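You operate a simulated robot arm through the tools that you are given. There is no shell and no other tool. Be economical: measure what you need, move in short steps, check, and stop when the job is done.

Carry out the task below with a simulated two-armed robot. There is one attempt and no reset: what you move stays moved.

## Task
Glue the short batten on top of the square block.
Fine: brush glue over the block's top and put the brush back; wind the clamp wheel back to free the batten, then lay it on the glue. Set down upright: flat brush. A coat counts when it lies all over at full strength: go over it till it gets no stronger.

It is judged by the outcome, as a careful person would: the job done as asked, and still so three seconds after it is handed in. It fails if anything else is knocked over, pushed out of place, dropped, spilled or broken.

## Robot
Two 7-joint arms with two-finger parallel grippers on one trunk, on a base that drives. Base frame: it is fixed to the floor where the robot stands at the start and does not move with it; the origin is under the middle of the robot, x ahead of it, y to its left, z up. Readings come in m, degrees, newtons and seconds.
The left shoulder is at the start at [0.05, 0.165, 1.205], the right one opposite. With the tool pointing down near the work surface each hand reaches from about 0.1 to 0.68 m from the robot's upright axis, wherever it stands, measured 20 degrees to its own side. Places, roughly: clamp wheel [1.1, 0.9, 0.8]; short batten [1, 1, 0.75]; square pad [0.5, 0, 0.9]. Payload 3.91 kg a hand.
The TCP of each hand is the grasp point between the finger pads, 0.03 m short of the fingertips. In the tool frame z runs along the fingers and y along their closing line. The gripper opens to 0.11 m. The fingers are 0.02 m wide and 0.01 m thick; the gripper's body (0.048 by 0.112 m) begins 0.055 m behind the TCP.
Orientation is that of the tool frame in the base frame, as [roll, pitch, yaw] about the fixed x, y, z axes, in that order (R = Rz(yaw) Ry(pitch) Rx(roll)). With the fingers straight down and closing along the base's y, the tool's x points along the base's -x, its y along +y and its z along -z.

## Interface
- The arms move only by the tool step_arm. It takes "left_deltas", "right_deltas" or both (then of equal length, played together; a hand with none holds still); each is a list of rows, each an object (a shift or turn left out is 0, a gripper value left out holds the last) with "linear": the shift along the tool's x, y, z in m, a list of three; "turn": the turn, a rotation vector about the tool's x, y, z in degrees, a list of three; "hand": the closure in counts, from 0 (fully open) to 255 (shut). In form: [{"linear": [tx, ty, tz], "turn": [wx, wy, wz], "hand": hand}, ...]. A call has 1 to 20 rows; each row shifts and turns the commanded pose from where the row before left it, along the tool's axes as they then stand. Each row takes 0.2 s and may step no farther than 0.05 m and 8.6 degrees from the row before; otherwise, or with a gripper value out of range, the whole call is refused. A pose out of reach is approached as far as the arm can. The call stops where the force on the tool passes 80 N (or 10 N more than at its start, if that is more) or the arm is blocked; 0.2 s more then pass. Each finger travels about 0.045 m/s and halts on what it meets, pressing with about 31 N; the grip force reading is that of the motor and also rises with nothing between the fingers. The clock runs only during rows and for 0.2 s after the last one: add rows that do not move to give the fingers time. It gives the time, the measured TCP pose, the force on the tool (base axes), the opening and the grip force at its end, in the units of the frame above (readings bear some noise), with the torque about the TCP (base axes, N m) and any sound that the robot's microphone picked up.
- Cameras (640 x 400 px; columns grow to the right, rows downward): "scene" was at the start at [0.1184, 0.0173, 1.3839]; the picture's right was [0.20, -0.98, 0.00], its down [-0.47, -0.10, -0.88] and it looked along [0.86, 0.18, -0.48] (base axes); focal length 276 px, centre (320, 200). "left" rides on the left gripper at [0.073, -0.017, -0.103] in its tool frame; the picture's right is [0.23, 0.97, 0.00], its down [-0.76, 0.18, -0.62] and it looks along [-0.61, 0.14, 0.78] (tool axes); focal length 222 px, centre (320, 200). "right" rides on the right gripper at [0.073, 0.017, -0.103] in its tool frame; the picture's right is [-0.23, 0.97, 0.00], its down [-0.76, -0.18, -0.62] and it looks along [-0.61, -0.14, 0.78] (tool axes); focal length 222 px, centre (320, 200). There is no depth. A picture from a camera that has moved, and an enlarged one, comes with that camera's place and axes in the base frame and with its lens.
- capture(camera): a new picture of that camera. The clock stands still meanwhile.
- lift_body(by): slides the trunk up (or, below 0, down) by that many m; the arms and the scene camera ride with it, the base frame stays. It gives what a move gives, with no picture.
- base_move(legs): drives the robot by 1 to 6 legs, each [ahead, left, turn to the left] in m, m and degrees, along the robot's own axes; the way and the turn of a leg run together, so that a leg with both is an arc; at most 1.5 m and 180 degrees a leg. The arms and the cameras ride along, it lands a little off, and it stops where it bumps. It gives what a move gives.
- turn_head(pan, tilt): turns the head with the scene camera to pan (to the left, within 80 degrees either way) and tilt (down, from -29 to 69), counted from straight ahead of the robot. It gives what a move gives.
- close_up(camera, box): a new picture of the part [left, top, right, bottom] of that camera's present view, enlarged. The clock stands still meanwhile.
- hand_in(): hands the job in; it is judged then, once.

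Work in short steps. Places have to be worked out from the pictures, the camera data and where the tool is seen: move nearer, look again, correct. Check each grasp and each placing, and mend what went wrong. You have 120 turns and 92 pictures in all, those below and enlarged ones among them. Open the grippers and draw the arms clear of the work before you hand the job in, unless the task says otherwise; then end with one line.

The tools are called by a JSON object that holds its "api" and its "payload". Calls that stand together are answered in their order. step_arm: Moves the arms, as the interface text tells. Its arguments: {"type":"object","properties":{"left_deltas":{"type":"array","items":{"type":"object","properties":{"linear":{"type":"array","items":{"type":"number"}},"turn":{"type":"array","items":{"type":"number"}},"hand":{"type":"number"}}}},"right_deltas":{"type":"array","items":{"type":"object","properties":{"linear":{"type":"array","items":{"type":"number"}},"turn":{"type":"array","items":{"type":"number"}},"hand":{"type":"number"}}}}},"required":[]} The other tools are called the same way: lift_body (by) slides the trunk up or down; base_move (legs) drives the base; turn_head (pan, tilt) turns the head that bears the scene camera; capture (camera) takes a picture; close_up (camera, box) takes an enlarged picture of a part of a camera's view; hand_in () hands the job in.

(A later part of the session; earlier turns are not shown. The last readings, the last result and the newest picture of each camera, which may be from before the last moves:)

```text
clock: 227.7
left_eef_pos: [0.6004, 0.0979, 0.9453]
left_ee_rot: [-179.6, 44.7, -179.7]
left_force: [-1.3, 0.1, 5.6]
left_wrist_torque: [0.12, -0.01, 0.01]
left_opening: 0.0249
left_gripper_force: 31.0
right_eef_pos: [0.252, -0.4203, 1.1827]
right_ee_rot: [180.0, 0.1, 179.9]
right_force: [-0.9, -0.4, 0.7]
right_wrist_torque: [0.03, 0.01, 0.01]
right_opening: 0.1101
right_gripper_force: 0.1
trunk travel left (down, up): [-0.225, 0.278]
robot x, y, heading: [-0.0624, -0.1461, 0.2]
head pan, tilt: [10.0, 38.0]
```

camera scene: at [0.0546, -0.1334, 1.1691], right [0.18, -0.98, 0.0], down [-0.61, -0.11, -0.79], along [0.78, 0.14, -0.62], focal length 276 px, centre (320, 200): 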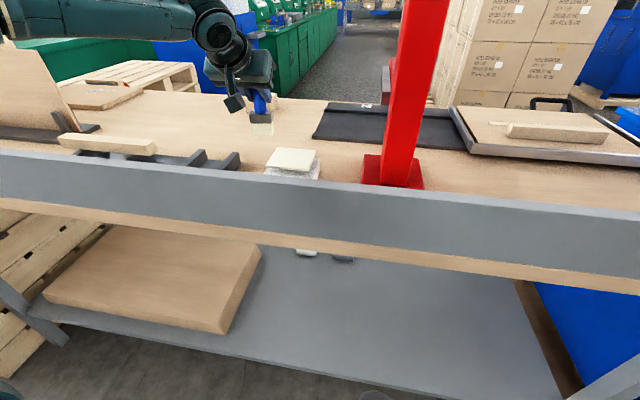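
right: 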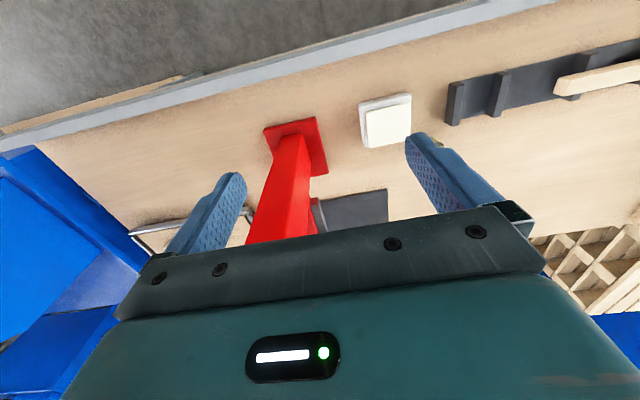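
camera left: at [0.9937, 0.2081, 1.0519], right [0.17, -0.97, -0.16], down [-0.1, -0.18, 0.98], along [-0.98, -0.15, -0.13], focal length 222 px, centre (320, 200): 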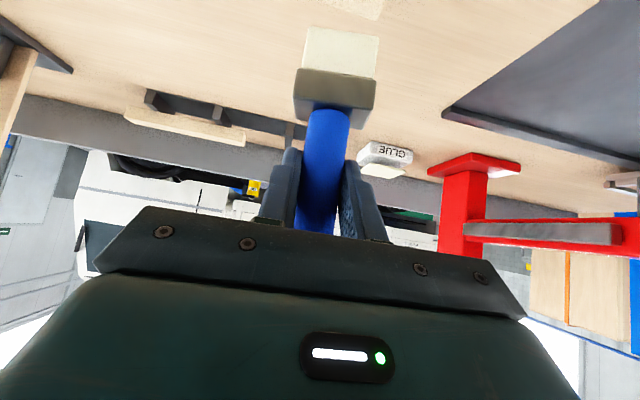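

Standing on the bench (5.6 N). I open the fingers fully and draw back horizontally.

{"api": "step_arm", "payload": {"left_deltas": [{"linear": [-0.0007, 0, -0.0007], "hand": 200}, {"hand": 120}, {"hand": 40}, {"hand": 0}, {"hand": 0}, {"hand": 0}, {"hand": 0}]}}

{"api": "step_arm", "payload": {"left_deltas": [{"linear": [0.02, 0, -0.02]}, {"linear": [0.02, 0, -0.02]}, {"linear": [0.02, 0, -0.02]}, {"linear": [0.0, 0, -0.045]}, {"linear": [0, 0, -0.045]}, {"linear": [0, 0, -0.045]}]}}

{"api": "capture", "payload": {"camera": "left"}}

```text
clock: 229.3
left_eef_pos: [0.5995, 0.0986, 0.9456]
left_ee_rot: [-179.6, 44.7, -179.8]
left_force: [0.6, -0.2, 0.0]
left_wrist_torque: [0.03, 0.01, -0.01]
left_opening: 0.1102
left_gripper_force: 0.0
right_eef_pos: [0.2524, -0.4203, 1.1804]
right_ee_rot: [180.0, 0.0, 179.9]
right_force: [0.3, -0.3, -0.7]
right_wrist_torque: [-0.04, 0.0, 0.01]
right_opening: 0.1099
right_gripper_force: 0.0
trunk travel left (down, up): [-0.225, 0.278]
robot x, y, heading: [-0.0615, -0.1476, -0.1]
head pan, tilt: [10.0, 38.0]
```

```text
clock: 230.7
left_eef_pos: [0.4216, 0.0987, 1.0401]
left_ee_rot: [-179.6, 44.6, -179.6]
left_force: [-0.3, -0.4, -0.1]
left_wrist_torque: [-0.02, 0.01, -0.03]
left_opening: 0.11
left_gripper_force: 0.0
right_eef_pos: [0.2521, -0.4209, 1.1819]
right_ee_rot: [179.9, 0.1, 179.8]
right_force: [-0.4, 0.1, 1.2]
right_wrist_torque: [0.0, 0.01, 0.01]
right_opening: 0.1098
right_gripper_force: 0.1
trunk travel left (down, up): [-0.225, 0.278]
robot x, y, heading: [-0.0639, -0.1449, 0.3]
head pan, tilt: [10.0, 38.0]
```

```text
46 pictures are left
camera left: at [0.2972, 0.0809, 1.0626], right [-0.16, 0.97, -0.16], down [0.1, 0.18, 0.98], along [0.98, 0.14, -0.13], focal length 222 px, centre (320, 200)
```

left: 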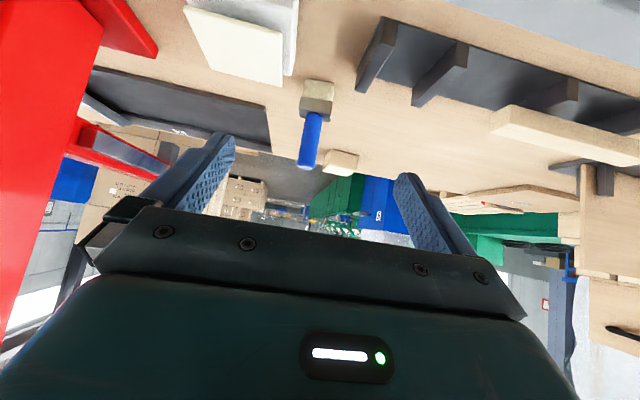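

The brush stands upright in its place. Now back round to the far side: lift trunk, back off, slide right to the gap.

{"api": "lift_body", "payload": {"by": 0.27}}

{"api": "base_move", "payload": {"legs": [[-0.3, 0, 0], [0, -1.15, 0], [0, -1.15, 0]]}}

```text
clock: 233.5
left_eef_pos: [0.422, 0.0988, 1.3085]
left_ee_rot: [-179.5, 44.7, -179.7]
left_force: [0.5, 0.7, 0.2]
left_wrist_torque: [-0.01, -0.03, 0.01]
left_opening: 0.1101
left_gripper_force: 0.1
right_eef_pos: [0.2528, -0.4197, 1.4521]
right_ee_rot: [179.9, 0.0, 179.9]
right_force: [0.5, 0.2, 0.9]
right_wrist_torque: [0.02, 0.03, 0.0]
right_opening: 0.1101
right_gripper_force: 0.0
trunk travel left (down, up): [-0.495, 0.008]
robot x, y, heading: [-0.063, -0.147, 0.3]
head pan, tilt: [10.0, 38.0]
```

```text
clock: 255.6
left_eef_pos: [0.1464, -2.2159, 1.3096]
left_ee_rot: [-179.8, 44.7, -178.8]
left_force: [0.2, 0.3, -0.1]
left_wrist_torque: [-0.01, -0.03, -0.02]
left_opening: 0.1102
left_gripper_force: 0.1
right_eef_pos: [-0.0167, -2.7361, 1.4506]
right_ee_rot: [179.9, 0.0, -179.1]
right_force: [-0.7, 0.5, -1.5]
right_wrist_torque: [-0.01, -0.01, -0.03]
right_opening: 0.11
right_gripper_force: 0.2
trunk travel left (down, up): [-0.495, 0.008]
robot x, y, heading: [-0.3346, -2.4702, 1.2]
head pan, tilt: [10.0, 38.0]
```

Lined up at y≈-2.47; I straighten and drive through, then turn to face +y.

{"api": "base_move", "payload": {"legs": [[0, 0.03, -1.2], [1.1, 0, 0], [1.1, 0, 0], [0, 0, 89]]}}

```text
clock: 270.9
left_eef_pos: [1.624, -1.9787, 1.3101]
left_ee_rot: [-179.6, 44.7, -89.5]
left_force: [-0.7, -0.7, 0.1]
left_wrist_torque: [-0.01, 0.02, -0.02]
left_opening: 0.11
left_gripper_force: 0.0
right_eef_pos: [2.1429, -2.146, 1.4516]
right_ee_rot: [179.9, -0.1, -90.0]
right_force: [0.1, -0.4, 0.6]
right_wrist_torque: [-0.01, -0.02, 0.01]
right_opening: 0.1098
right_gripper_force: 0.0
trunk travel left (down, up): [-0.495, 0.008]
robot x, y, heading: [1.8757, -2.4595, 90.2]
head pan, tilt: [10.0, 38.0]
```

Now up the aisle to y≈0.72 and turn to face the bench by the clamp.

{"api": "base_move", "payload": {"legs": [[1.5, 0, 0], [1.5, 0, 0], [0.16, 0, 0], [0, 0, 90]]}}

{"api": "turn_head", "payload": {"pan": -10, "tilt": 38}}

{"api": "capture", "payload": {"camera": "scene"}}

```text
clock: 289.8
left_eef_pos: [1.2832, 0.3585, 1.31]
left_ee_rot: [-179.6, 44.8, 2.9]
left_force: [0.1, -0.3, -0.2]
left_wrist_torque: [0.0, 0.0, 0.03]
left_opening: 0.1099
left_gripper_force: 0.2
right_eef_pos: [1.4293, 0.8846, 1.4513]
right_ee_rot: [179.9, 0.1, 2.5]
right_force: [-0.3, 0.3, -0.3]
right_wrist_torque: [-0.01, -0.03, 0.0]
right_opening: 0.1101
right_gripper_force: 0.1
trunk travel left (down, up): [-0.495, 0.008]
robot x, y, heading: [1.7579, 0.6272, -177.2]
head pan, tilt: [10.0, 38.0]
```

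```text
clock: 290.6
left_eef_pos: [1.2843, 0.3587, 1.3098]
left_ee_rot: [-179.6, 44.8, 2.9]
left_force: [-0.2, 0.1, 0.0]
left_wrist_torque: [0.01, -0.02, -0.01]
left_opening: 0.1099
left_gripper_force: 0.1
right_eef_pos: [1.4297, 0.8846, 1.4507]
right_ee_rot: [179.9, 0.0, 2.5]
right_force: [0.4, -0.9, 0.0]
right_wrist_torque: [0.0, 0.03, -0.01]
right_opening: 0.1097
right_gripper_force: 0.1
trunk travel left (down, up): [-0.495, 0.008]
robot x, y, heading: [1.7523, 0.6272, -177.5]
head pan, tilt: [-10.0, 38.0]
```

```text
45 pictures are left
camera scene: at [1.6388, 0.6349, 1.4391], right [0.13, 0.99, 0.0], down [0.61, -0.08, -0.79], along [-0.78, 0.1, -0.62], focal length 276 px, centre (320, 200)
```

scene: 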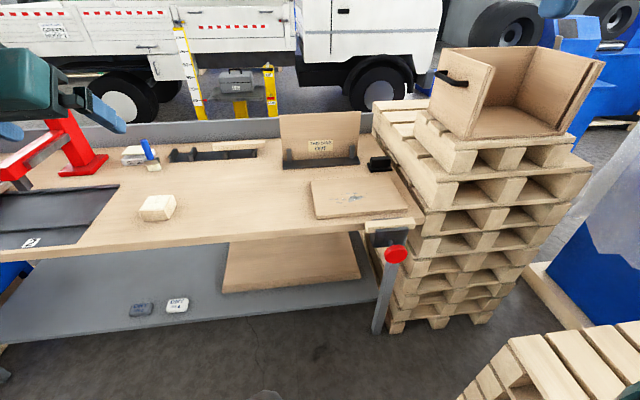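

I zoom on the clamp.

{"api": "close_up", "payload": {"camera": "scene", "box": [340, 205, 436, 275]}}

```text
5.71 times, centred on (388, 240) of scene
camera zoom: at [1.6388, 0.6349, 1.4391], right [0.13, 0.99, 0.0], down [0.61, -0.08, -0.79], along [-0.78, 0.1, -0.62], focal length 1578 px, centre (-69, -29)
```

zoom: 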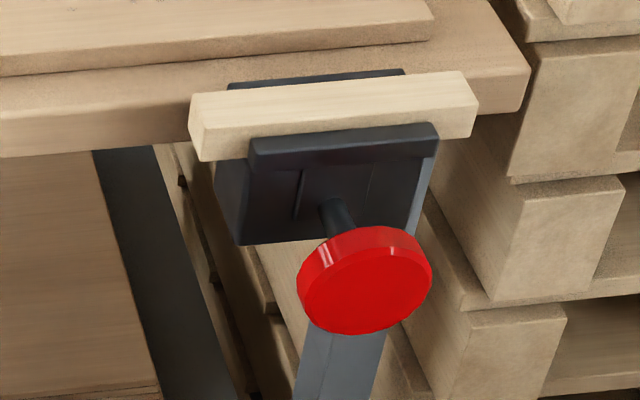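

Clamp geometry: wheel centre ≈(1.134, 0.923, 0.81), diameter ≈0.068, axis along x; batten about x 1.047–1.070, y 0.848–0.998, top z≈0.872, sticking ~2 cm above the jaws. I lower the trunk, square up, and bring the left hand camera near for a side look at what carries the batten.

{"api": "lift_body", "payload": {"by": -0.3}}

{"api": "base_move", "payload": {"legs": [[0, 0, -2.6], [0.1, -0.1, 0]]}}

{"api": "capture", "payload": {"camera": "left"}}

```text
clock: 293.6
left_eef_pos: [1.2855, 0.3602, 1.0105]
left_ee_rot: [-179.6, 44.7, 3.0]
left_force: [0.0, 0.3, 0.7]
left_wrist_torque: [0.0, 0.03, 0.03]
left_opening: 0.1098
left_gripper_force: 0.0
right_eef_pos: [1.43, 0.8843, 1.1505]
right_ee_rot: [179.9, 0.0, 2.5]
right_force: [-0.1, 0.6, -0.6]
right_wrist_torque: [0.01, 0.01, 0.02]
right_opening: 0.1099
right_gripper_force: 0.0
trunk travel left (down, up): [-0.195, 0.308]
robot x, y, heading: [1.757, 0.6295, -177.3]
head pan, tilt: [-10.0, 38.0]
```

```text
clock: 295.6
left_eef_pos: [1.1711, 0.4857, 1.0088]
left_ee_rot: [-179.7, 44.6, 0.2]
left_force: [0.3, 0.3, 0.3]
left_wrist_torque: [-0.01, 0.02, 0.01]
left_opening: 0.1101
left_gripper_force: 0.1
right_eef_pos: [1.3419, 1.0043, 1.1513]
right_ee_rot: [179.9, 0.0, 0.0]
right_force: [0.1, -0.4, 0.1]
right_wrist_torque: [0.0, 0.02, -0.02]
right_opening: 0.1102
right_gripper_force: 0.1
trunk travel left (down, up): [-0.195, 0.308]
robot x, y, heading: [1.6529, 0.7302, -179.8]
head pan, tilt: [-10.0, 38.0]
```

```text
43 pictures are left
camera left: at [1.2959, 0.5021, 1.0323], right [0.16, -0.97, -0.16], down [-0.1, -0.18, 0.98], along [-0.98, -0.14, -0.13], focal length 222 px, centre (320, 200)
```

left: 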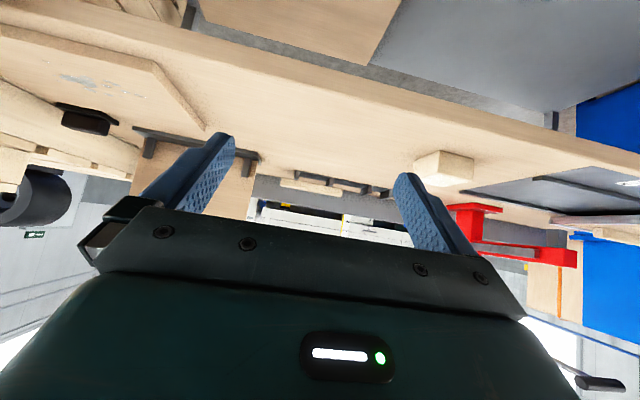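

I look with the head camera from this lower place instead.

{"api": "turn_head", "payload": {"pan": -22, "tilt": 32}}

{"api": "capture", "payload": {"camera": "scene"}}

```text
clock: 296.4
left_eef_pos: [1.1723, 0.485, 1.0096]
left_ee_rot: [-179.7, 44.8, 0.4]
left_force: [-0.1, 0.5, 0.3]
left_wrist_torque: [0.02, 0.02, 0.05]
left_opening: 0.1102
left_gripper_force: 0.1
right_eef_pos: [1.3411, 1.0041, 1.1512]
right_ee_rot: [179.9, 0.0, -0.1]
right_force: [-0.7, -0.1, -0.2]
right_wrist_torque: [0.0, -0.01, 0.02]
right_opening: 0.1099
right_gripper_force: 0.1
trunk travel left (down, up): [-0.195, 0.308]
robot x, y, heading: [1.6564, 0.7276, -179.9]
head pan, tilt: [-22.0, 32.0]
```

```text
42 pictures are left
camera scene: at [1.5406, 0.7631, 1.1483], right [0.37, 0.93, 0.0], down [0.49, -0.2, -0.85], along [-0.79, 0.32, -0.53], focal length 276 px, centre (320, 200)
```

scene: 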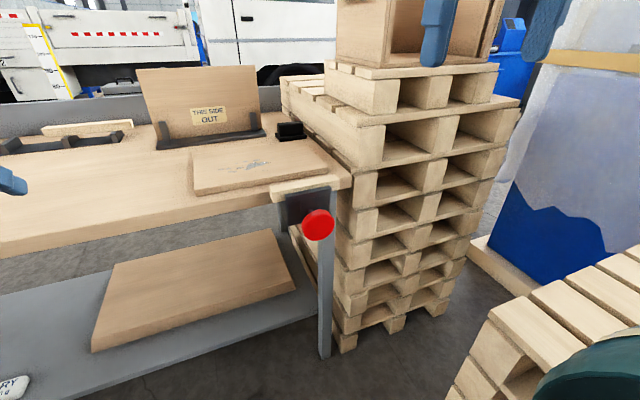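

{"api": "close_up", "payload": {"camera": "scene", "box": [262, 170, 358, 250]}}

```text
5.00 times, centred on (310, 210) of scene
camera zoom: at [1.5406, 0.7631, 1.1483], right [0.37, 0.93, 0.0], down [0.49, -0.2, -0.85], along [-0.79, 0.32, -0.53], focal length 1381 px, centre (370, 150)
```

zoom: 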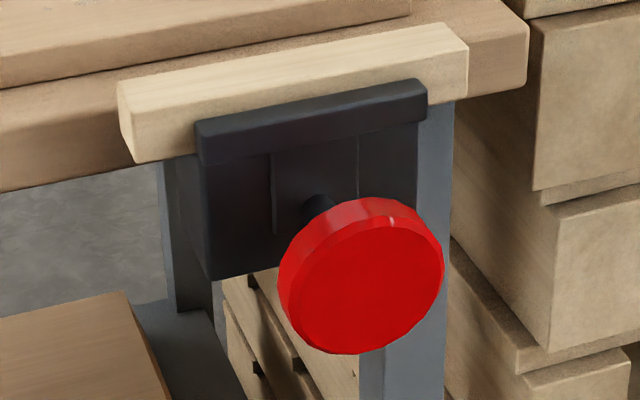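

The batten seems to sit on the clamp's body between the jaws. I back the base off a little for room and swing the right hand to point horizontally at the wheel (−x).

{"api": "base_move", "payload": {"legs": [[-0.1, 0, 0]]}}

{"api": "step_arm", "payload": {"right_deltas": [{"turn": [0, -8.2, 0]}, {"turn": [0, -8.2, 0]}, {"turn": [0, -8.2, 0]}, {"turn": [0, -8.2, 0]}, {"turn": [0, -8.2, 0]}, {"turn": [0, -8.2, 0]}, {"turn": [0, -8.2, 0]}, {"turn": [0, -8.2, 0]}, {"turn": [0, -8.2, 0]}, {"turn": [0, -8.2, 0]}, {"turn": [0, -8.0, 0]}, {"linear": [0.04, 0.009, 0.01]}, {"linear": [0.04, 0.009, 0.01]}, {"linear": [0.04, 0.009, 0.01]}, {"linear": [0.04, 0.009, 0.01]}, {"linear": [0.04, 0.009, 0.01]}, {"linear": [0.04, 0.009, 0.01]}, {"linear": [0.04, 0.009, 0.01]}, {"linear": [0.04, 0.009, 0.01]}, {}]}}

{"api": "capture", "payload": {"camera": "right"}}

```text
clock: 297.5
left_eef_pos: [1.2722, 0.4836, 1.0112]
left_ee_rot: [-179.6, 44.8, 0.3]
left_force: [-0.2, 0.1, -0.3]
left_wrist_torque: [-0.01, 0.0, 0.01]
left_opening: 0.1099
left_gripper_force: 0.0
right_eef_pos: [1.4415, 1.0032, 1.1509]
right_ee_rot: [180.0, 0.1, 0.0]
right_force: [0.3, -0.9, 1.2]
right_wrist_torque: [0.0, -0.01, -0.02]
right_opening: 0.1102
right_gripper_force: 0.0
trunk travel left (down, up): [-0.195, 0.308]
robot x, y, heading: [1.751, 0.7351, -179.6]
head pan, tilt: [-22.0, 32.0]
```

```text
clock: 301.7
left_eef_pos: [1.2734, 0.484, 1.0097]
left_ee_rot: [-179.6, 44.6, 0.3]
left_force: [0.1, -0.4, -0.2]
left_wrist_torque: [0.01, 0.01, -0.01]
left_opening: 0.11
left_gripper_force: 0.0
right_eef_pos: [1.2934, 0.9816, 1.0328]
right_ee_rot: [75.7, 90.0, -104.3]
right_force: [-0.5, -0.5, 0.3]
right_wrist_torque: [0.04, -0.05, 0.01]
right_opening: 0.11
right_gripper_force: 0.0
right hand out of reach, approached as far as the arm can: row 10, 11, 12, 13, 14, 15, 16, 17, 18, 19
trunk travel left (down, up): [-0.195, 0.308]
robot x, y, heading: [1.7538, 0.7329, -179.9]
head pan, tilt: [-22.0, 32.0]
```

```text
40 pictures are left
camera right: at [1.3976, 0.9639, 0.9594], right [0.0, -0.97, 0.23], down [0.62, 0.18, 0.76], along [-0.78, 0.14, 0.61], focal length 222 px, centre (320, 200)
```

right: 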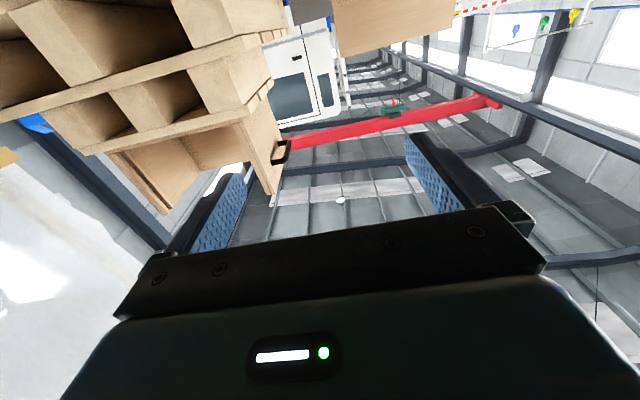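

The horizontal pose holds but the hand can't sink so low; I lower the trunk by the remaining 0.19 m, which brings it down to wheel height.

{"api": "lift_body", "payload": {"by": -0.19}}

{"api": "turn_head", "payload": {"pan": -22, "tilt": 32}}

{"api": "capture", "payload": {"camera": "scene"}}

```text
clock: 303.8
left_eef_pos: [1.272, 0.4784, 0.8196]
left_ee_rot: [-178.3, 44.8, 1.3]
left_force: [-0.2, 0.2, -0.1]
left_wrist_torque: [0.03, 0.0, 0.02]
left_opening: 0.1102
left_gripper_force: 0.2
right_eef_pos: [1.2946, 0.9772, 0.8581]
right_ee_rot: [-46.9, 88.6, 132.7]
right_force: [-0.3, -0.1, 0.5]
right_wrist_torque: [-0.02, -0.04, 0.01]
right_opening: 0.11
right_gripper_force: 0.0
trunk travel left (down, up): [-0.005, 0.498]
robot x, y, heading: [1.7515, 0.7321, -179.6]
head pan, tilt: [-22.0, 32.0]
```

```text
clock: 304.4
left_eef_pos: [1.2729, 0.4767, 0.8211]
left_ee_rot: [-178.4, 44.7, 1.2]
left_force: [0.4, 1.0, 0.5]
left_wrist_torque: [-0.01, -0.03, 0.0]
left_opening: 0.1099
left_gripper_force: 0.1
right_eef_pos: [1.2971, 0.977, 0.8584]
right_ee_rot: [-44.9, 88.5, 134.6]
right_force: [0.2, -0.7, 0.7]
right_wrist_torque: [0.0, 0.03, 0.0]
right_opening: 0.11
right_gripper_force: 0.1
trunk travel left (down, up): [-0.005, 0.498]
robot x, y, heading: [1.7541, 0.7312, -179.8]
head pan, tilt: [-22.0, 32.0]
```

```text
39 pictures are left
camera scene: at [1.6421, 0.7529, 0.9633], right [0.37, 0.93, 0.01], down [0.49, -0.18, -0.85], along [-0.79, 0.32, -0.52], focal length 276 px, centre (320, 200)
```

scene: 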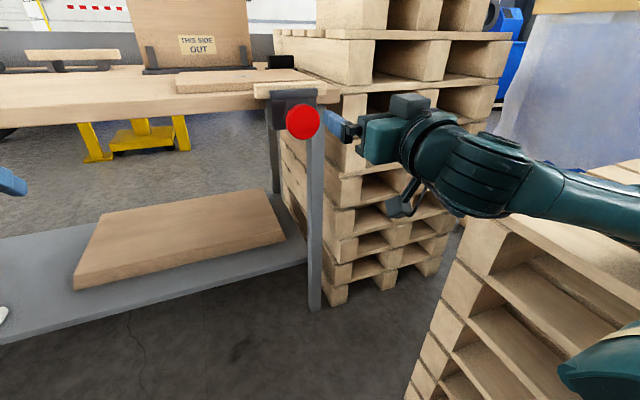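

The readings show a slight tilt — the right elbow may be touching the pallet. I raise the trunk a little at once and check.

{"api": "lift_body", "payload": {"by": 0.08}}

{"api": "turn_head", "payload": {"pan": -60, "tilt": 30}}

{"api": "capture", "payload": {"camera": "scene"}}

```text
clock: 305.6
left_eef_pos: [1.2715, 0.4859, 0.899]
left_ee_rot: [-179.7, 44.7, 0.3]
left_force: [-0.3, -0.1, -0.3]
left_wrist_torque: [0.0, 0.0, -0.01]
left_opening: 0.11
left_gripper_force: 0.0
right_eef_pos: [1.2941, 0.9813, 0.9227]
right_ee_rot: [90.0, 89.9, -90.1]
right_force: [0.5, 0.8, 0.2]
right_wrist_torque: [0.0, 0.02, 0.0]
right_opening: 0.11
right_gripper_force: 0.0
trunk travel left (down, up): [-0.085, 0.418]
robot x, y, heading: [1.7544, 0.7291, -179.8]
head pan, tilt: [-22.0, 32.0]
```

```text
clock: 306.6
left_eef_pos: [1.2732, 0.4856, 0.8999]
left_ee_rot: [-179.6, 44.7, 0.4]
left_force: [0.5, 0.2, -0.9]
left_wrist_torque: [-0.03, 0.0, -0.03]
left_opening: 0.11
left_gripper_force: 0.1
right_eef_pos: [1.2935, 0.981, 0.9229]
right_ee_rot: [74.0, 89.9, -106.0]
right_force: [-0.1, 0.7, 0.1]
right_wrist_torque: [-0.01, -0.01, 0.01]
right_opening: 0.1099
right_gripper_force: 0.1
trunk travel left (down, up): [-0.085, 0.418]
robot x, y, heading: [1.7528, 0.7341, -179.9]
head pan, tilt: [-60.0, 30.0]
```

```text
38 pictures are left
camera scene: at [1.679, 0.8081, 1.0414], right [0.86, 0.5, 0.0], down [0.25, -0.43, -0.87], along [-0.44, 0.75, -0.5], focal length 276 px, centre (320, 200)
```

scene: 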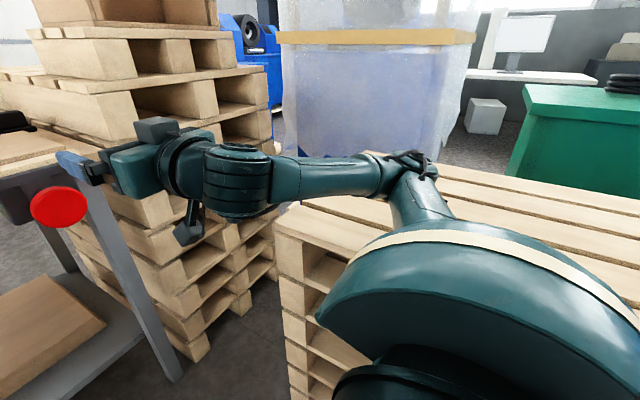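

As suspected the elbow was over the pallet (now clear and level again). I shift the base 0.25 m away from the pallet, so the elbow stays off it, and reach outward with the right hand.

{"api": "base_move", "payload": {"legs": [[0, 0.25, 0]]}}

{"api": "step_arm", "payload": {"right_deltas": [{"linear": [0, -0.04, 0]}, {"linear": [0, -0.04, 0]}, {"linear": [0, -0.04, 0]}, {"linear": [0, -0.04, 0]}, {"linear": [0, -0.03, 0]}, {"linear": [0.03, 0, 0]}, {"linear": [0.03, 0, 0]}, {}]}}

{"api": "turn_head", "payload": {"pan": -50, "tilt": 30}}

{"api": "capture", "payload": {"camera": "scene"}}

```text
clock: 309.4
left_eef_pos: [1.2722, 0.2407, 0.9003]
left_ee_rot: [-179.6, 44.6, 0.3]
left_force: [0.1, 0.9, 1.0]
left_wrist_torque: [0.03, -0.01, -0.01]
left_opening: 0.1101
left_gripper_force: 0.0
right_eef_pos: [1.2947, 0.7363, 0.9229]
right_ee_rot: [77.7, 89.9, -102.4]
right_force: [-0.3, -0.6, -0.1]
right_wrist_torque: [0.0, 0.01, 0.0]
right_opening: 0.1097
right_gripper_force: 0.1
trunk travel left (down, up): [-0.085, 0.418]
robot x, y, heading: [1.7531, 0.4853, -179.8]
head pan, tilt: [-60.0, 30.0]
```

```text
clock: 311.2
left_eef_pos: [1.2731, 0.2399, 0.8995]
left_ee_rot: [-179.6, 44.7, 0.3]
left_force: [0.3, 0.1, -0.2]
left_wrist_torque: [-0.02, 0.02, 0.0]
left_opening: 0.1099
left_gripper_force: 0.1
right_eef_pos: [1.2951, 0.9243, 0.8614]
right_ee_rot: [91.8, 89.8, -88.4]
right_force: [-0.1, -0.1, 0.5]
right_wrist_torque: [0.0, -0.03, 0.0]
right_opening: 0.11
right_gripper_force: 0.0
trunk travel left (down, up): [-0.085, 0.418]
robot x, y, heading: [1.7523, 0.4804, -179.8]
head pan, tilt: [-60.0, 30.0]
```

```text
clock: 311.9
left_eef_pos: [1.273, 0.2393, 0.9001]
left_ee_rot: [-179.6, 44.7, 0.2]
left_force: [-0.3, 0.2, -0.2]
left_wrist_torque: [-0.01, -0.03, 0.0]
left_opening: 0.1098
left_gripper_force: 0.1
right_eef_pos: [1.2963, 0.9239, 0.8624]
right_ee_rot: [81.0, 89.9, -98.9]
right_force: [0.1, 0.5, 0.9]
right_wrist_torque: [0.0, 0.02, 0.01]
right_opening: 0.1097
right_gripper_force: 0.0
trunk travel left (down, up): [-0.085, 0.418]
robot x, y, heading: [1.7538, 0.4846, -179.6]
head pan, tilt: [-50.0, 30.0]
```

```text
37 pictures are left
camera scene: at [1.667, 0.5536, 1.0415], right [0.76, 0.64, 0.0], down [0.32, -0.38, -0.87], along [-0.56, 0.66, -0.5], focal length 276 px, centre (320, 200)
```

scene: 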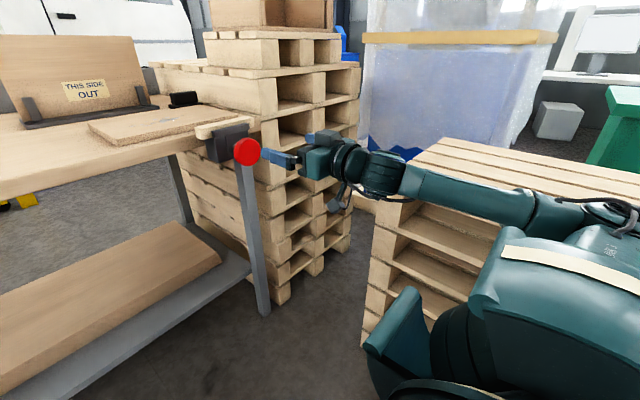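

Good pose. I lower the hand to wheel height, move to x≈1.22 and check alignment.

{"api": "step_arm", "payload": {"right_deltas": [{"linear": [0.025, 0, 0.01]}, {"linear": [0.025, 0, 0.02]}, {"linear": [0, 0, 0.03]}, {}]}}

{"api": "close_up", "payload": {"camera": "scene", "box": [170, 90, 370, 215]}}

{"api": "capture", "payload": {"camera": "right"}}

```text
clock: 312.9
left_eef_pos: [1.2732, 0.2402, 0.9007]
left_ee_rot: [-179.7, 44.8, 0.3]
left_force: [-0.9, -0.3, -0.1]
left_wrist_torque: [0.03, 0.06, 0.0]
left_opening: 0.11
left_gripper_force: 0.1
right_eef_pos: [1.2569, 0.9391, 0.8245]
right_ee_rot: [120.6, 89.9, -59.4]
right_force: [0.0, -0.5, 0.0]
right_wrist_torque: [-0.03, 0.03, 0.0]
right_opening: 0.11
right_gripper_force: 0.0
right hand out of reach, approached as far as the arm can: row 2, 3
trunk travel left (down, up): [-0.085, 0.418]
robot x, y, heading: [1.7545, 0.4854, -180.2]
head pan, tilt: [-50.0, 30.0]
```

```text
3.20 times, centred on (270, 152) of scene
camera zoom: at [1.6669, 0.5536, 1.0414], right [0.76, 0.64, 0.0], down [0.32, -0.38, -0.87], along [-0.56, 0.66, -0.5], focal length 884 px, centre (480, 352)
```

zoom: 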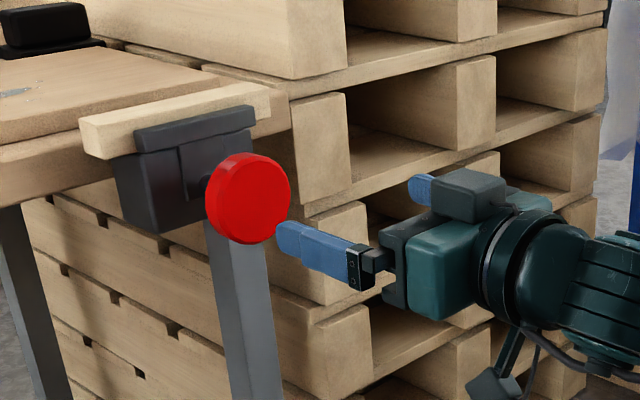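

```text
35 pictures are left
camera right: at [1.3608, 0.9213, 0.7511], right [0.0, -0.97, 0.23], down [0.62, 0.18, 0.76], along [-0.78, 0.14, 0.61], focal length 222 px, centre (320, 200)
```

right: 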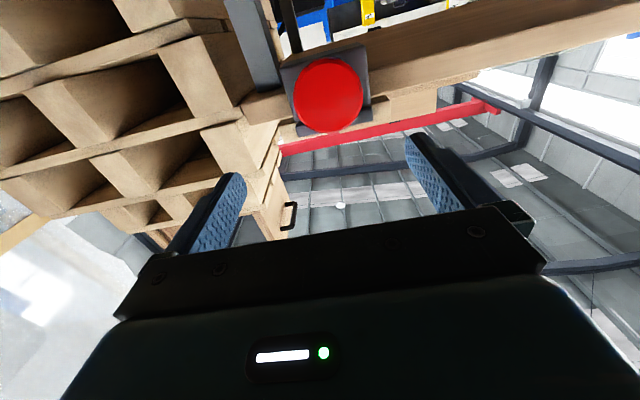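

The hand camera puts the wheel at (1.135, 0.925, 0.806), r≈0.033. The arm is at its limit, so I pull the hand back and drive the base 0.12 m nearer.

{"api": "step_arm", "payload": {"right_deltas": [{"linear": [0, 0, -0.04]}, {"linear": [0, 0, -0.04]}, {"linear": [0, 0, -0.04]}]}}

{"api": "base_move", "payload": {"legs": [[0.12, 0, 0]]}}

```text
clock: 313.7
left_eef_pos: [1.2735, 0.2412, 0.9002]
left_ee_rot: [-179.6, 44.6, 0.3]
left_force: [0.1, -0.8, -1.0]
left_wrist_torque: [0.01, 0.02, 0.01]
left_opening: 0.11
left_gripper_force: 0.1
right_eef_pos: [1.3752, 0.9376, 0.8263]
right_ee_rot: [47.2, 90.0, -133.0]
right_force: [0.2, 0.5, -0.3]
right_wrist_torque: [-0.02, 0.01, 0.01]
right_opening: 0.1099
right_gripper_force: 0.1
trunk travel left (down, up): [-0.085, 0.418]
robot x, y, heading: [1.7548, 0.4879, -179.8]
head pan, tilt: [-50.0, 30.0]
```

```text
clock: 314.9
left_eef_pos: [1.1552, 0.2386, 0.8992]
left_ee_rot: [-179.6, 44.6, 0.4]
left_force: [0.1, -0.3, -0.6]
left_wrist_torque: [-0.01, 0.01, 0.03]
left_opening: 0.1099
left_gripper_force: 0.1
right_eef_pos: [1.2558, 0.9375, 0.8255]
right_ee_rot: [73.2, 90.0, -106.7]
right_force: [0.2, 0.7, 0.8]
right_wrist_torque: [-0.02, 0.01, -0.01]
right_opening: 0.1101
right_gripper_force: 0.1
trunk travel left (down, up): [-0.085, 0.418]
robot x, y, heading: [1.6317, 0.4857, -179.5]
head pan, tilt: [-50.0, 30.0]
```

Now I align laterally, pre-rotate the hand +40° about its axis (room for unwinding), and approach the wheel.

{"api": "step_arm", "payload": {"right_deltas": [{"linear": [0.0195, 0.0125, 0]}, {"turn": [0, 0, 8]}, {"turn": [0, 0, 8]}, {"turn": [0, 0, 8]}, {"turn": [0, 0, 8]}, {"turn": [0, 0, 8]}, {"linear": [0, 0, 0.03]}, {"linear": [0, 0, 0.02]}, {}]}}

{"api": "capture", "payload": {"camera": "right"}}

```text
clock: 316.9
left_eef_pos: [1.1556, 0.2393, 0.8994]
left_ee_rot: [-179.6, 44.7, 0.5]
left_force: [-0.5, 0.0, 1.0]
left_wrist_torque: [-0.02, 0.03, -0.01]
left_opening: 0.1101
left_gripper_force: 0.0
right_eef_pos: [1.2058, 0.9249, 0.8095]
right_ee_rot: [89.9, 49.9, -89.9]
right_force: [-0.2, 0.3, -0.8]
right_wrist_torque: [0.01, -0.02, -0.01]
right_opening: 0.11
right_gripper_force: 0.1
trunk travel left (down, up): [-0.085, 0.418]
robot x, y, heading: [1.6341, 0.4882, -179.7]
head pan, tilt: [-50.0, 30.0]
```

```text
34 pictures are left
camera right: at [1.3095, 0.8654, 0.7637], right [0.0, -0.6, 0.8], down [0.62, 0.63, 0.47], along [-0.78, 0.5, 0.37], focal length 222 px, centre (320, 200)
```

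right: 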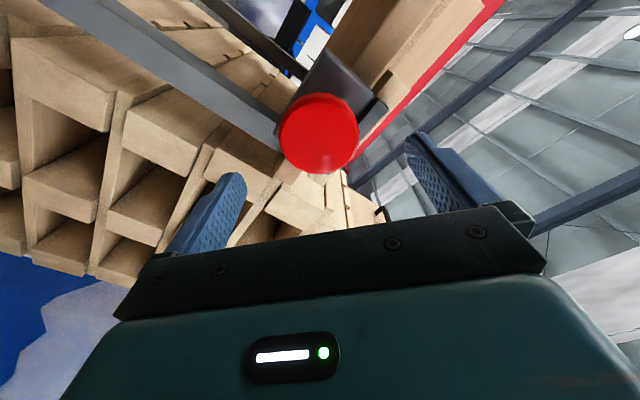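

The wheel lies within 4 mm of the tool axis. I advance the last 6 cm so that the pads straddle the wheel.

{"api": "step_arm", "payload": {"right_deltas": [{"linear": [0.0045, 0, 0.025]}, {"linear": [0, 0, 0.02]}, {"linear": [0, 0, 0.013]}, {}]}}

{"api": "close_up", "payload": {"camera": "scene", "box": [130, 80, 330, 205]}}

```text
clock: 317.9
left_eef_pos: [1.1556, 0.2376, 0.8995]
left_ee_rot: [-179.6, 44.7, 0.4]
left_force: [0.1, -0.4, -0.3]
left_wrist_torque: [0.05, 0.0, 0.0]
left_opening: 0.1102
left_gripper_force: 0.1
right_eef_pos: [1.1526, 0.9276, 0.807]
right_ee_rot: [90.0, 49.9, -89.9]
right_force: [0.6, -0.1, 0.5]
right_wrist_torque: [-0.01, 0.02, 0.0]
right_opening: 0.1103
right_gripper_force: 0.1
right hand out of reach, approached as far as the arm can: row 3
trunk travel left (down, up): [-0.085, 0.418]
robot x, y, heading: [1.6307, 0.4819, -179.8]
head pan, tilt: [-50.0, 30.0]
```

```text
3.20 times, centred on (230, 142) of scene
camera zoom: at [1.548, 0.553, 1.0415], right [0.76, 0.65, 0.0], down [0.32, -0.38, -0.87], along [-0.56, 0.66, -0.5], focal length 884 px, centre (608, 384)
```

zoom: 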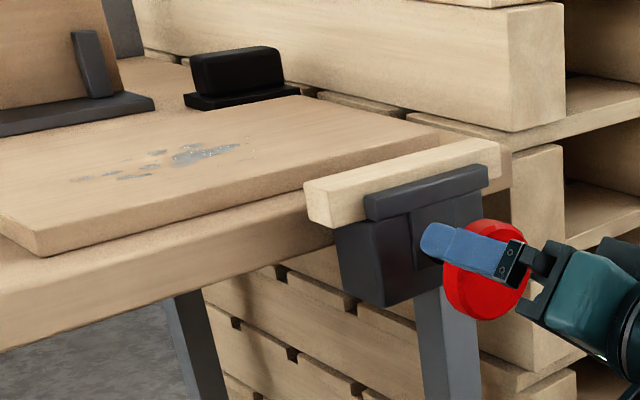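

Finger pads straddle the wheel. I close on it, then turn it back (counter-clockwise seen from outside) by a first 80°.

{"api": "step_arm", "payload": {"right_deltas": [{"hand": 255}, {"hand": 255}, {"hand": 255}, {"hand": 255}, {"hand": 255}]}}

{"api": "step_arm", "payload": {"right_deltas": [{"turn": [0, 0, -8]}, {"turn": [0, 0, -8]}, {"turn": [0, 0, -8]}, {"turn": [0, 0, -8]}, {"turn": [0, 0, -8]}, {"turn": [0, 0, -8]}, {"turn": [0, 0, -8]}, {"turn": [0, 0, -8]}, {"turn": [0, 0, -8]}, {"turn": [0, 0, -8]}, {}]}}

{"api": "close_up", "payload": {"camera": "scene", "box": [130, 80, 330, 205]}}

```text
clock: 319.1
left_eef_pos: [1.1552, 0.2385, 0.8998]
left_ee_rot: [-179.5, 44.8, 0.5]
left_force: [1.1, 0.2, 0.5]
left_wrist_torque: [0.01, -0.04, 0.01]
left_opening: 0.11
left_gripper_force: 0.1
right_eef_pos: [1.1546, 0.9262, 0.8085]
right_ee_rot: [90.0, 49.9, -89.8]
right_force: [-2.2, -3.9, 2.9]
right_wrist_torque: [0.02, 0.22, 0.42]
right_opening: 0.0674
right_gripper_force: 45.2
trunk travel left (down, up): [-0.085, 0.418]
robot x, y, heading: [1.6363, 0.4889, -179.6]
head pan, tilt: [-50.0, 30.0]
```

```text
clock: 321.5
left_eef_pos: [1.155, 0.2394, 0.8993]
left_ee_rot: [-179.7, 44.6, 0.3]
left_force: [-0.1, -0.1, 0.2]
left_wrist_torque: [-0.01, 0.0, 0.0]
left_opening: 0.1102
left_gripper_force: 0.3
right_eef_pos: [1.1541, 0.928, 0.8082]
right_ee_rot: [-89.8, 49.9, 89.9]
right_force: [-35.3, 17.6, 13.3]
right_wrist_torque: [-0.03, 0.26, -0.06]
right_opening: 0.0673
right_gripper_force: 44.8
trunk travel left (down, up): [-0.085, 0.418]
robot x, y, heading: [1.6346, 0.4866, -180.0]
head pan, tilt: [-50.0, 30.0]
```

```text
3.20 times, centred on (230, 142) of scene
camera zoom: at [1.5466, 0.5535, 1.0414], right [0.76, 0.65, 0.0], down [0.32, -0.38, -0.87], along [-0.56, 0.66, -0.5], focal length 884 px, centre (608, 384)
```

zoom: 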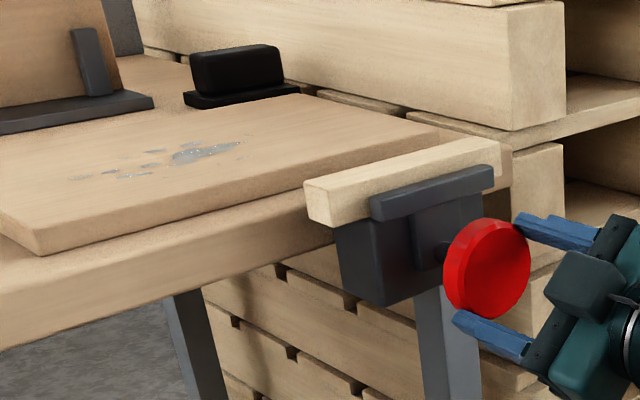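

I zoom tight to check that the front jaw has really backed off the batten.

{"api": "close_up", "payload": {"camera": "scene", "box": [220, 118, 300, 168]}}

```text
8.00 times, centred on (260, 143) of scene
camera zoom: at [1.5466, 0.5535, 1.0414], right [0.76, 0.65, 0.0], down [0.32, -0.38, -0.87], along [-0.56, 0.66, -0.5], focal length 2210 px, centre (800, 656)
```

zoom: 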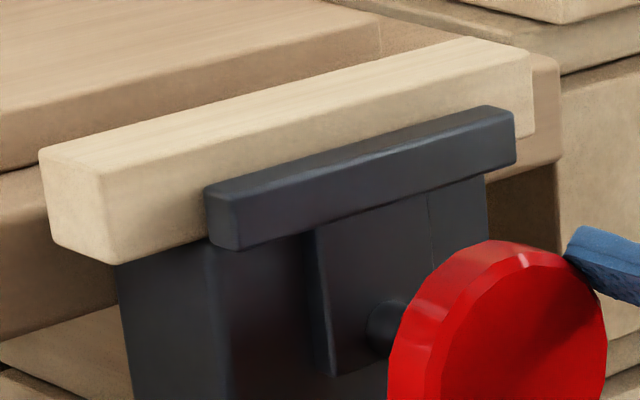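

The batten rests on the clamp body and the jaw has begun to back off. I ratchet: open, rotate back, re-grip, and turn again, letting the hand yield outward with the screw.

{"api": "step_arm", "payload": {"right_deltas": [{"hand": 40}, {"hand": 40}, {"hand": 40}, {"linear": [0, 0, -0.003], "turn": [0, 0, 8]}, {"turn": [0, 0, 8]}, {"turn": [0, 0, 8]}, {"turn": [0, 0, 8]}, {"turn": [0, 0, 8]}, {"turn": [0, 0, 8]}, {"turn": [0, 0, 8]}, {"turn": [0, 0, 8]}, {"turn": [0, 0, 8]}, {"turn": [0, 0, 8]}, {"hand": 255}, {"hand": 255}, {"hand": 255}, {"hand": 255}]}}

{"api": "step_arm", "payload": {"right_deltas": [{"linear": [0, 0, -0.0004], "turn": [0, 0, -8]}, {"linear": [0, 0, -0.0004], "turn": [0, 0, -8]}, {"linear": [0, 0, -0.0004], "turn": [0, 0, -8]}, {"linear": [0, 0, -0.0004], "turn": [0, 0, -8]}, {"linear": [0, 0, -0.0004], "turn": [0, 0, -8]}, {"linear": [0, 0, -0.0004], "turn": [0, 0, -8]}, {"linear": [0, 0, -0.0004], "turn": [0, 0, -8]}, {"linear": [0, 0, -0.0004], "turn": [0, 0, -8]}, {"linear": [0, 0, -0.0004], "turn": [0, 0, -8]}, {"linear": [0, 0, -0.0004], "turn": [0, 0, -8]}, {}]}}

{"api": "close_up", "payload": {"camera": "scene", "box": [220, 118, 300, 168]}}

```text
clock: 325.1
left_eef_pos: [1.1562, 0.2384, 0.8998]
left_ee_rot: [-179.6, 44.8, 0.5]
left_force: [0.7, 0.5, -0.4]
left_wrist_torque: [0.01, -0.03, -0.01]
left_opening: 0.11
left_gripper_force: 0.0
right_eef_pos: [1.1583, 0.9258, 0.8082]
right_ee_rot: [89.8, 49.9, -90.0]
right_force: [-3.2, -6.0, 3.1]
right_wrist_torque: [0.0, 0.37, 0.25]
right_opening: 0.0677
right_gripper_force: 44.9
trunk travel left (down, up): [-0.085, 0.418]
robot x, y, heading: [1.6358, 0.4863, -179.6]
head pan, tilt: [-50.0, 30.0]
```

```text
clock: 327.5
left_eef_pos: [1.1535, 0.2391, 0.8989]
left_ee_rot: [-179.7, 44.5, 0.4]
left_force: [0.5, -0.2, 0.7]
left_wrist_torque: [-0.02, -0.01, -0.01]
left_opening: 0.1102
left_gripper_force: 0.0
right_eef_pos: [1.1608, 0.9292, 0.8074]
right_ee_rot: [-89.9, 49.9, 89.8]
right_force: [-37.3, 19.1, 18.3]
right_wrist_torque: [-0.09, 0.01, -0.46]
right_opening: 0.0676
right_gripper_force: 44.9
trunk travel left (down, up): [-0.085, 0.418]
robot x, y, heading: [1.6322, 0.4837, -179.7]
head pan, tilt: [-50.0, 30.0]
```

```text
8.00 times, centred on (260, 143) of scene
camera zoom: at [1.5466, 0.5533, 1.0413], right [0.76, 0.65, 0.0], down [0.32, -0.38, -0.87], along [-0.56, 0.66, -0.5], focal length 2210 px, centre (800, 656)
```

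zoom: 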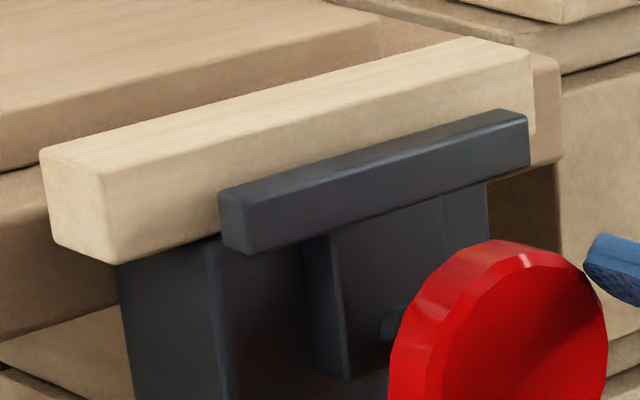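

The jaw has backed off another ~5 mm while the batten rests on the clamp body — it is free. I open the right hand, back away from the wheel and raise the trunk to normal height.

{"api": "step_arm", "payload": {"right_deltas": [{"hand": 0}, {"hand": 0}, {"hand": 0}, {"hand": 0}, {"linear": [0, 0, -0.04]}, {"linear": [0, 0, -0.04]}, {"linear": [0, 0, -0.04]}, {"linear": [0, 0, -0.04]}, {"turn": [0, 0, 8]}, {"turn": [0, 0, 8]}, {"turn": [0, 0, 8]}, {"turn": [0, 0, 8]}, {"turn": [0, 0, 8]}]}}

{"api": "lift_body", "payload": {"by": 0.36}}

{"api": "step_arm", "payload": {"right_deltas": [{"turn": [0, 8.2, 0]}, {"turn": [0, 8.2, 0]}, {"turn": [0, 8.2, 0]}, {"turn": [0, 8.2, 0]}, {"turn": [0, 8.2, 0]}, {"turn": [0, 8.2, 0]}, {"turn": [0, 8.2, 0]}, {"turn": [0, 8.2, 0]}, {"turn": [0, 8.2, 0]}, {"turn": [0, 8.2, 0]}, {"turn": [0, 8.0, 0]}, {}]}}

```text
clock: 330.3
left_eef_pos: [1.1559, 0.2392, 0.9001]
left_ee_rot: [-179.6, 44.7, 0.4]
left_force: [-0.5, -0.1, 0.5]
left_wrist_torque: [-0.03, -0.03, -0.01]
left_opening: 0.1099
left_gripper_force: 0.0
right_eef_pos: [1.3223, 0.9265, 0.8072]
right_ee_rot: [87.7, 89.6, -92.2]
right_force: [0.3, -0.2, 0.9]
right_wrist_torque: [-0.01, 0.0, 0.01]
right_opening: 0.11
right_gripper_force: 0.0
trunk travel left (down, up): [-0.085, 0.418]
robot x, y, heading: [1.6319, 0.4873, -179.7]
head pan, tilt: [-50.0, 30.0]
```

```text
clock: 333.8
left_eef_pos: [1.1562, 0.2389, 1.2594]
left_ee_rot: [-179.6, 44.6, 0.4]
left_force: [1.1, 0.4, -0.1]
left_wrist_torque: [0.02, 0.01, -0.02]
left_opening: 0.1099
left_gripper_force: 0.0
right_eef_pos: [1.3214, 0.9264, 1.1672]
right_ee_rot: [77.8, 89.9, -102.1]
right_force: [-0.4, 0.1, -0.4]
right_wrist_torque: [0.02, -0.01, 0.0]
right_opening: 0.11
right_gripper_force: 0.0
trunk travel left (down, up): [-0.445, 0.058]
robot x, y, heading: [1.6338, 0.4853, -179.8]
head pan, tilt: [-50.0, 30.0]
```

```text
clock: 336.4
left_eef_pos: [1.1551, 0.2373, 1.2594]
left_ee_rot: [-179.6, 44.7, 0.4]
left_force: [0.9, -0.5, -0.3]
left_wrist_torque: [-0.04, 0.0, 0.0]
left_opening: 0.1102
left_gripper_force: 0.1
right_eef_pos: [1.3137, 0.9267, 1.1688]
right_ee_rot: [179.7, 57.0, -0.1]
right_force: [-0.4, -0.2, -0.6]
right_wrist_torque: [-0.01, -0.01, 0.01]
right_opening: 0.1101
right_gripper_force: 0.1
right hand out of reach, approached as far as the arm can: row 5, 6, 7, 8, 9, 10, 11
trunk travel left (down, up): [-0.445, 0.058]
robot x, y, heading: [1.6372, 0.4822, -179.4]
head pan, tilt: [-50.0, 30.0]
```

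Tilt is limited at this sideways stretch; I slide the base +y by 0.2 (trunk high, clear of the pallet) and finish turning the hand down.

{"api": "base_move", "payload": {"legs": [[0, -0.2, 0]]}}

{"api": "step_arm", "payload": {"right_deltas": [{"linear": [0, 0.04, 0]}, {"linear": [0, 0.04, 0]}, {"linear": [0, 0.04, 0]}, {"linear": [0, 0.04, 0]}, {"linear": [0, 0.04, 0]}, {"turn": [0, 8.2, 0]}, {"turn": [0, 8.2, 0]}, {"turn": [0, 8.2, 0]}, {"turn": [0, 8.2, 0]}, {"turn": [0, 8.2, 0]}, {"turn": [0, 8.2, 0]}, {"turn": [0, 7.8, 0]}, {}]}}

```text
clock: 338.8
left_eef_pos: [1.1541, 0.4373, 1.2592]
left_ee_rot: [-179.6, 44.7, 0.8]
left_force: [-1.3, -0.2, -0.2]
left_wrist_torque: [-0.03, -0.01, 0.02]
left_opening: 0.1101
left_gripper_force: 0.2
right_eef_pos: [1.3098, 1.1279, 1.1675]
right_ee_rot: [179.7, 57.1, 0.1]
right_force: [-0.1, 0.4, -0.1]
right_wrist_torque: [0.0, 0.01, -0.03]
right_opening: 0.1099
right_gripper_force: 0.1
trunk travel left (down, up): [-0.445, 0.058]
robot x, y, heading: [1.6327, 0.6903, -179.8]
head pan, tilt: [-50.0, 30.0]
```

```text
clock: 341.6
left_eef_pos: [1.1557, 0.4384, 1.2606]
left_ee_rot: [-179.6, 44.9, 0.8]
left_force: [0.1, 0.5, -0.9]
left_wrist_torque: [0.02, 0.02, 0.02]
left_opening: 0.11
left_gripper_force: 0.0
right_eef_pos: [1.2287, 1.0021, 1.2041]
right_ee_rot: [179.8, 0.2, 0.5]
right_force: [0.1, -0.4, 0.4]
right_wrist_torque: [-0.05, 0.01, 0.0]
right_opening: 0.11
right_gripper_force: 0.0
right hand out of reach, approached as far as the arm can: row 1, 2, 3, 4, 5
trunk travel left (down, up): [-0.445, 0.058]
robot x, y, heading: [1.6329, 0.6858, -179.4]
head pan, tilt: [-50.0, 30.0]
```

Tool is down again. I turn it 90° about the vertical so the fingers close along x, with a partial opening, and shift over the batten.

{"api": "step_arm", "payload": {"right_deltas": [{"linear": [-0.03, 0.015, 0.02], "hand": 125}, {"linear": [-0.03, 0.015, 0.02]}, {"linear": [-0.03, 0.015, 0.02]}, {"linear": [-0.03, 0.015, 0.02]}, {"linear": [-0.03, 0.015, 0.02]}, {"turn": [0, 0, 8.2]}, {"turn": [0, 0, 8.2]}, {"turn": [0, 0, 8.2]}, {"turn": [0, 0, 8.2]}, {"turn": [0, 0, 8.2]}, {"turn": [0, 0, 8.2]}, {"turn": [0, 0, 8.2]}, {"turn": [0, 0, 8.2]}, {"turn": [0, 0, 8.2]}, {"turn": [0, 0, 8.2]}, {"turn": [0, 0, 8.0]}, {}]}}

{"api": "capture", "payload": {"camera": "right"}}

```text
clock: 345.2
left_eef_pos: [1.1555, 0.4384, 1.2611]
left_ee_rot: [-179.5, 44.7, 0.7]
left_force: [-0.1, -0.1, 0.0]
left_wrist_torque: [-0.01, 0.01, -0.01]
left_opening: 0.11
left_gripper_force: 0.0
right_eef_pos: [1.0782, 0.9266, 1.1039]
right_ee_rot: [179.9, -0.2, -89.5]
right_force: [-0.6, -0.1, -0.4]
right_wrist_torque: [0.0, 0.02, 0.01]
right_opening: 0.0559
right_gripper_force: 0.0
trunk travel left (down, up): [-0.445, 0.058]
robot x, y, heading: [1.6342, 0.6847, -179.2]
head pan, tilt: [-50.0, 30.0]
```

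```text
29 pictures are left
camera right: at [1.0626, 0.8536, 1.207], right [-0.98, 0.22, 0.0], down [0.17, 0.76, 0.62], along [0.14, 0.61, -0.78], focal length 222 px, centre (320, 200)
```

right: 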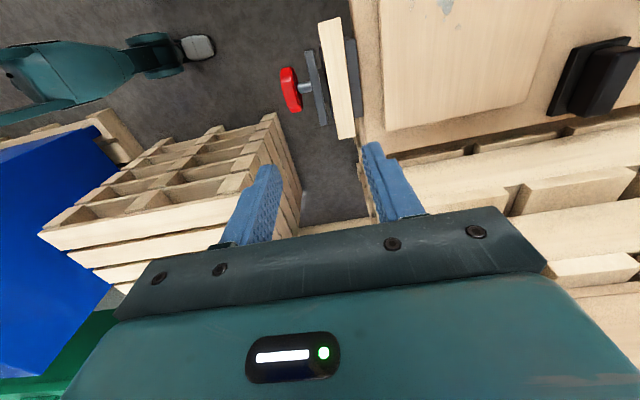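

Top view shows the batten centred at (1.053, 0.927), parallel to y, free of the front jaw. I centre over it and descend to just above.

{"api": "step_arm", "payload": {"right_deltas": [{"linear": [0, 0.025, 0.02]}, {"linear": [0, 0, 0.04]}, {"linear": [0, 0, 0.04]}, {"linear": [0, 0, 0.04]}, {"linear": [0, 0, 0.03]}, {}]}}

{"api": "capture", "payload": {"camera": "right"}}

```text
clock: 346.6
left_eef_pos: [1.1543, 0.437, 1.2597]
left_ee_rot: [-179.7, 44.7, 0.8]
left_force: [0.6, -0.7, 0.5]
left_wrist_torque: [0.0, 0.01, 0.02]
left_opening: 0.11
left_gripper_force: 0.0
right_eef_pos: [1.1078, 0.9563, 0.9587]
right_ee_rot: [179.7, -0.3, -89.6]
right_force: [-0.1, 0.1, -0.5]
right_wrist_torque: [-0.03, -0.03, 0.01]
right_opening: 0.056
right_gripper_force: 0.0
right hand out of reach, approached as far as the arm can: row 1, 2, 3, 4, 5
trunk travel left (down, up): [-0.445, 0.058]
robot x, y, heading: [1.633, 0.6856, -179.6]
head pan, tilt: [-50.0, 30.0]
```

```text
28 pictures are left
camera right: at [1.0933, 0.8835, 1.062], right [-0.98, 0.22, 0.0], down [0.17, 0.77, 0.62], along [0.13, 0.61, -0.78], focal length 222 px, centre (320, 200)
```

right: 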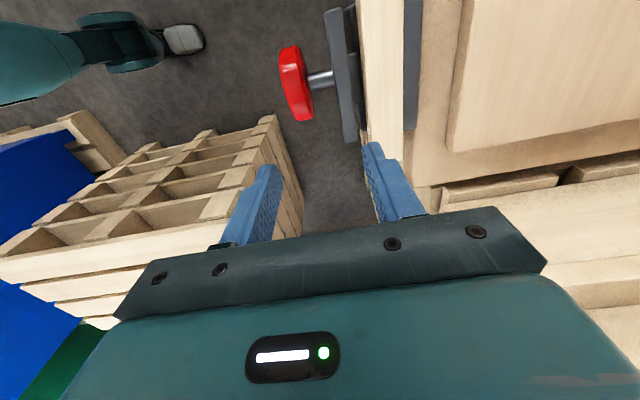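

Slightly out of reach; I raise the hand a bit and drive the base 0.12 m closer.

{"api": "step_arm", "payload": {"right_deltas": [{"linear": [0, 0, -0.04]}]}}

{"api": "base_move", "payload": {"legs": [[0.12, 0, 0]]}}

```text
clock: 347.0
left_eef_pos: [1.1559, 0.4367, 1.2603]
left_ee_rot: [-179.6, 44.7, 0.7]
left_force: [0.0, -0.4, -0.4]
left_wrist_torque: [-0.02, -0.01, 0.01]
left_opening: 0.1099
left_gripper_force: 0.1
right_eef_pos: [1.1102, 0.9548, 1.0013]
right_ee_rot: [179.9, -0.1, -89.6]
right_force: [0.7, -0.3, 0.0]
right_wrist_torque: [0.05, 0.01, 0.01]
right_opening: 0.0561
right_gripper_force: 0.1
trunk travel left (down, up): [-0.445, 0.058]
robot x, y, heading: [1.6332, 0.6878, -179.5]
head pan, tilt: [-50.0, 30.0]
```

```text
clock: 348.3
left_eef_pos: [1.0361, 0.4378, 1.2586]
left_ee_rot: [-179.5, 44.7, 0.7]
left_force: [-1.1, 0.8, -0.5]
left_wrist_torque: [0.01, -0.01, 0.02]
left_opening: 0.1099
left_gripper_force: 0.0
right_eef_pos: [0.9917, 0.955, 1.0005]
right_ee_rot: [179.9, -0.2, -89.6]
right_force: [-0.6, 0.4, 0.0]
right_wrist_torque: [0.0, -0.04, -0.02]
right_opening: 0.0561
right_gripper_force: 0.0
trunk travel left (down, up): [-0.445, 0.058]
robot x, y, heading: [1.5188, 0.6841, -179.6]
head pan, tilt: [-50.0, 30.0]
```

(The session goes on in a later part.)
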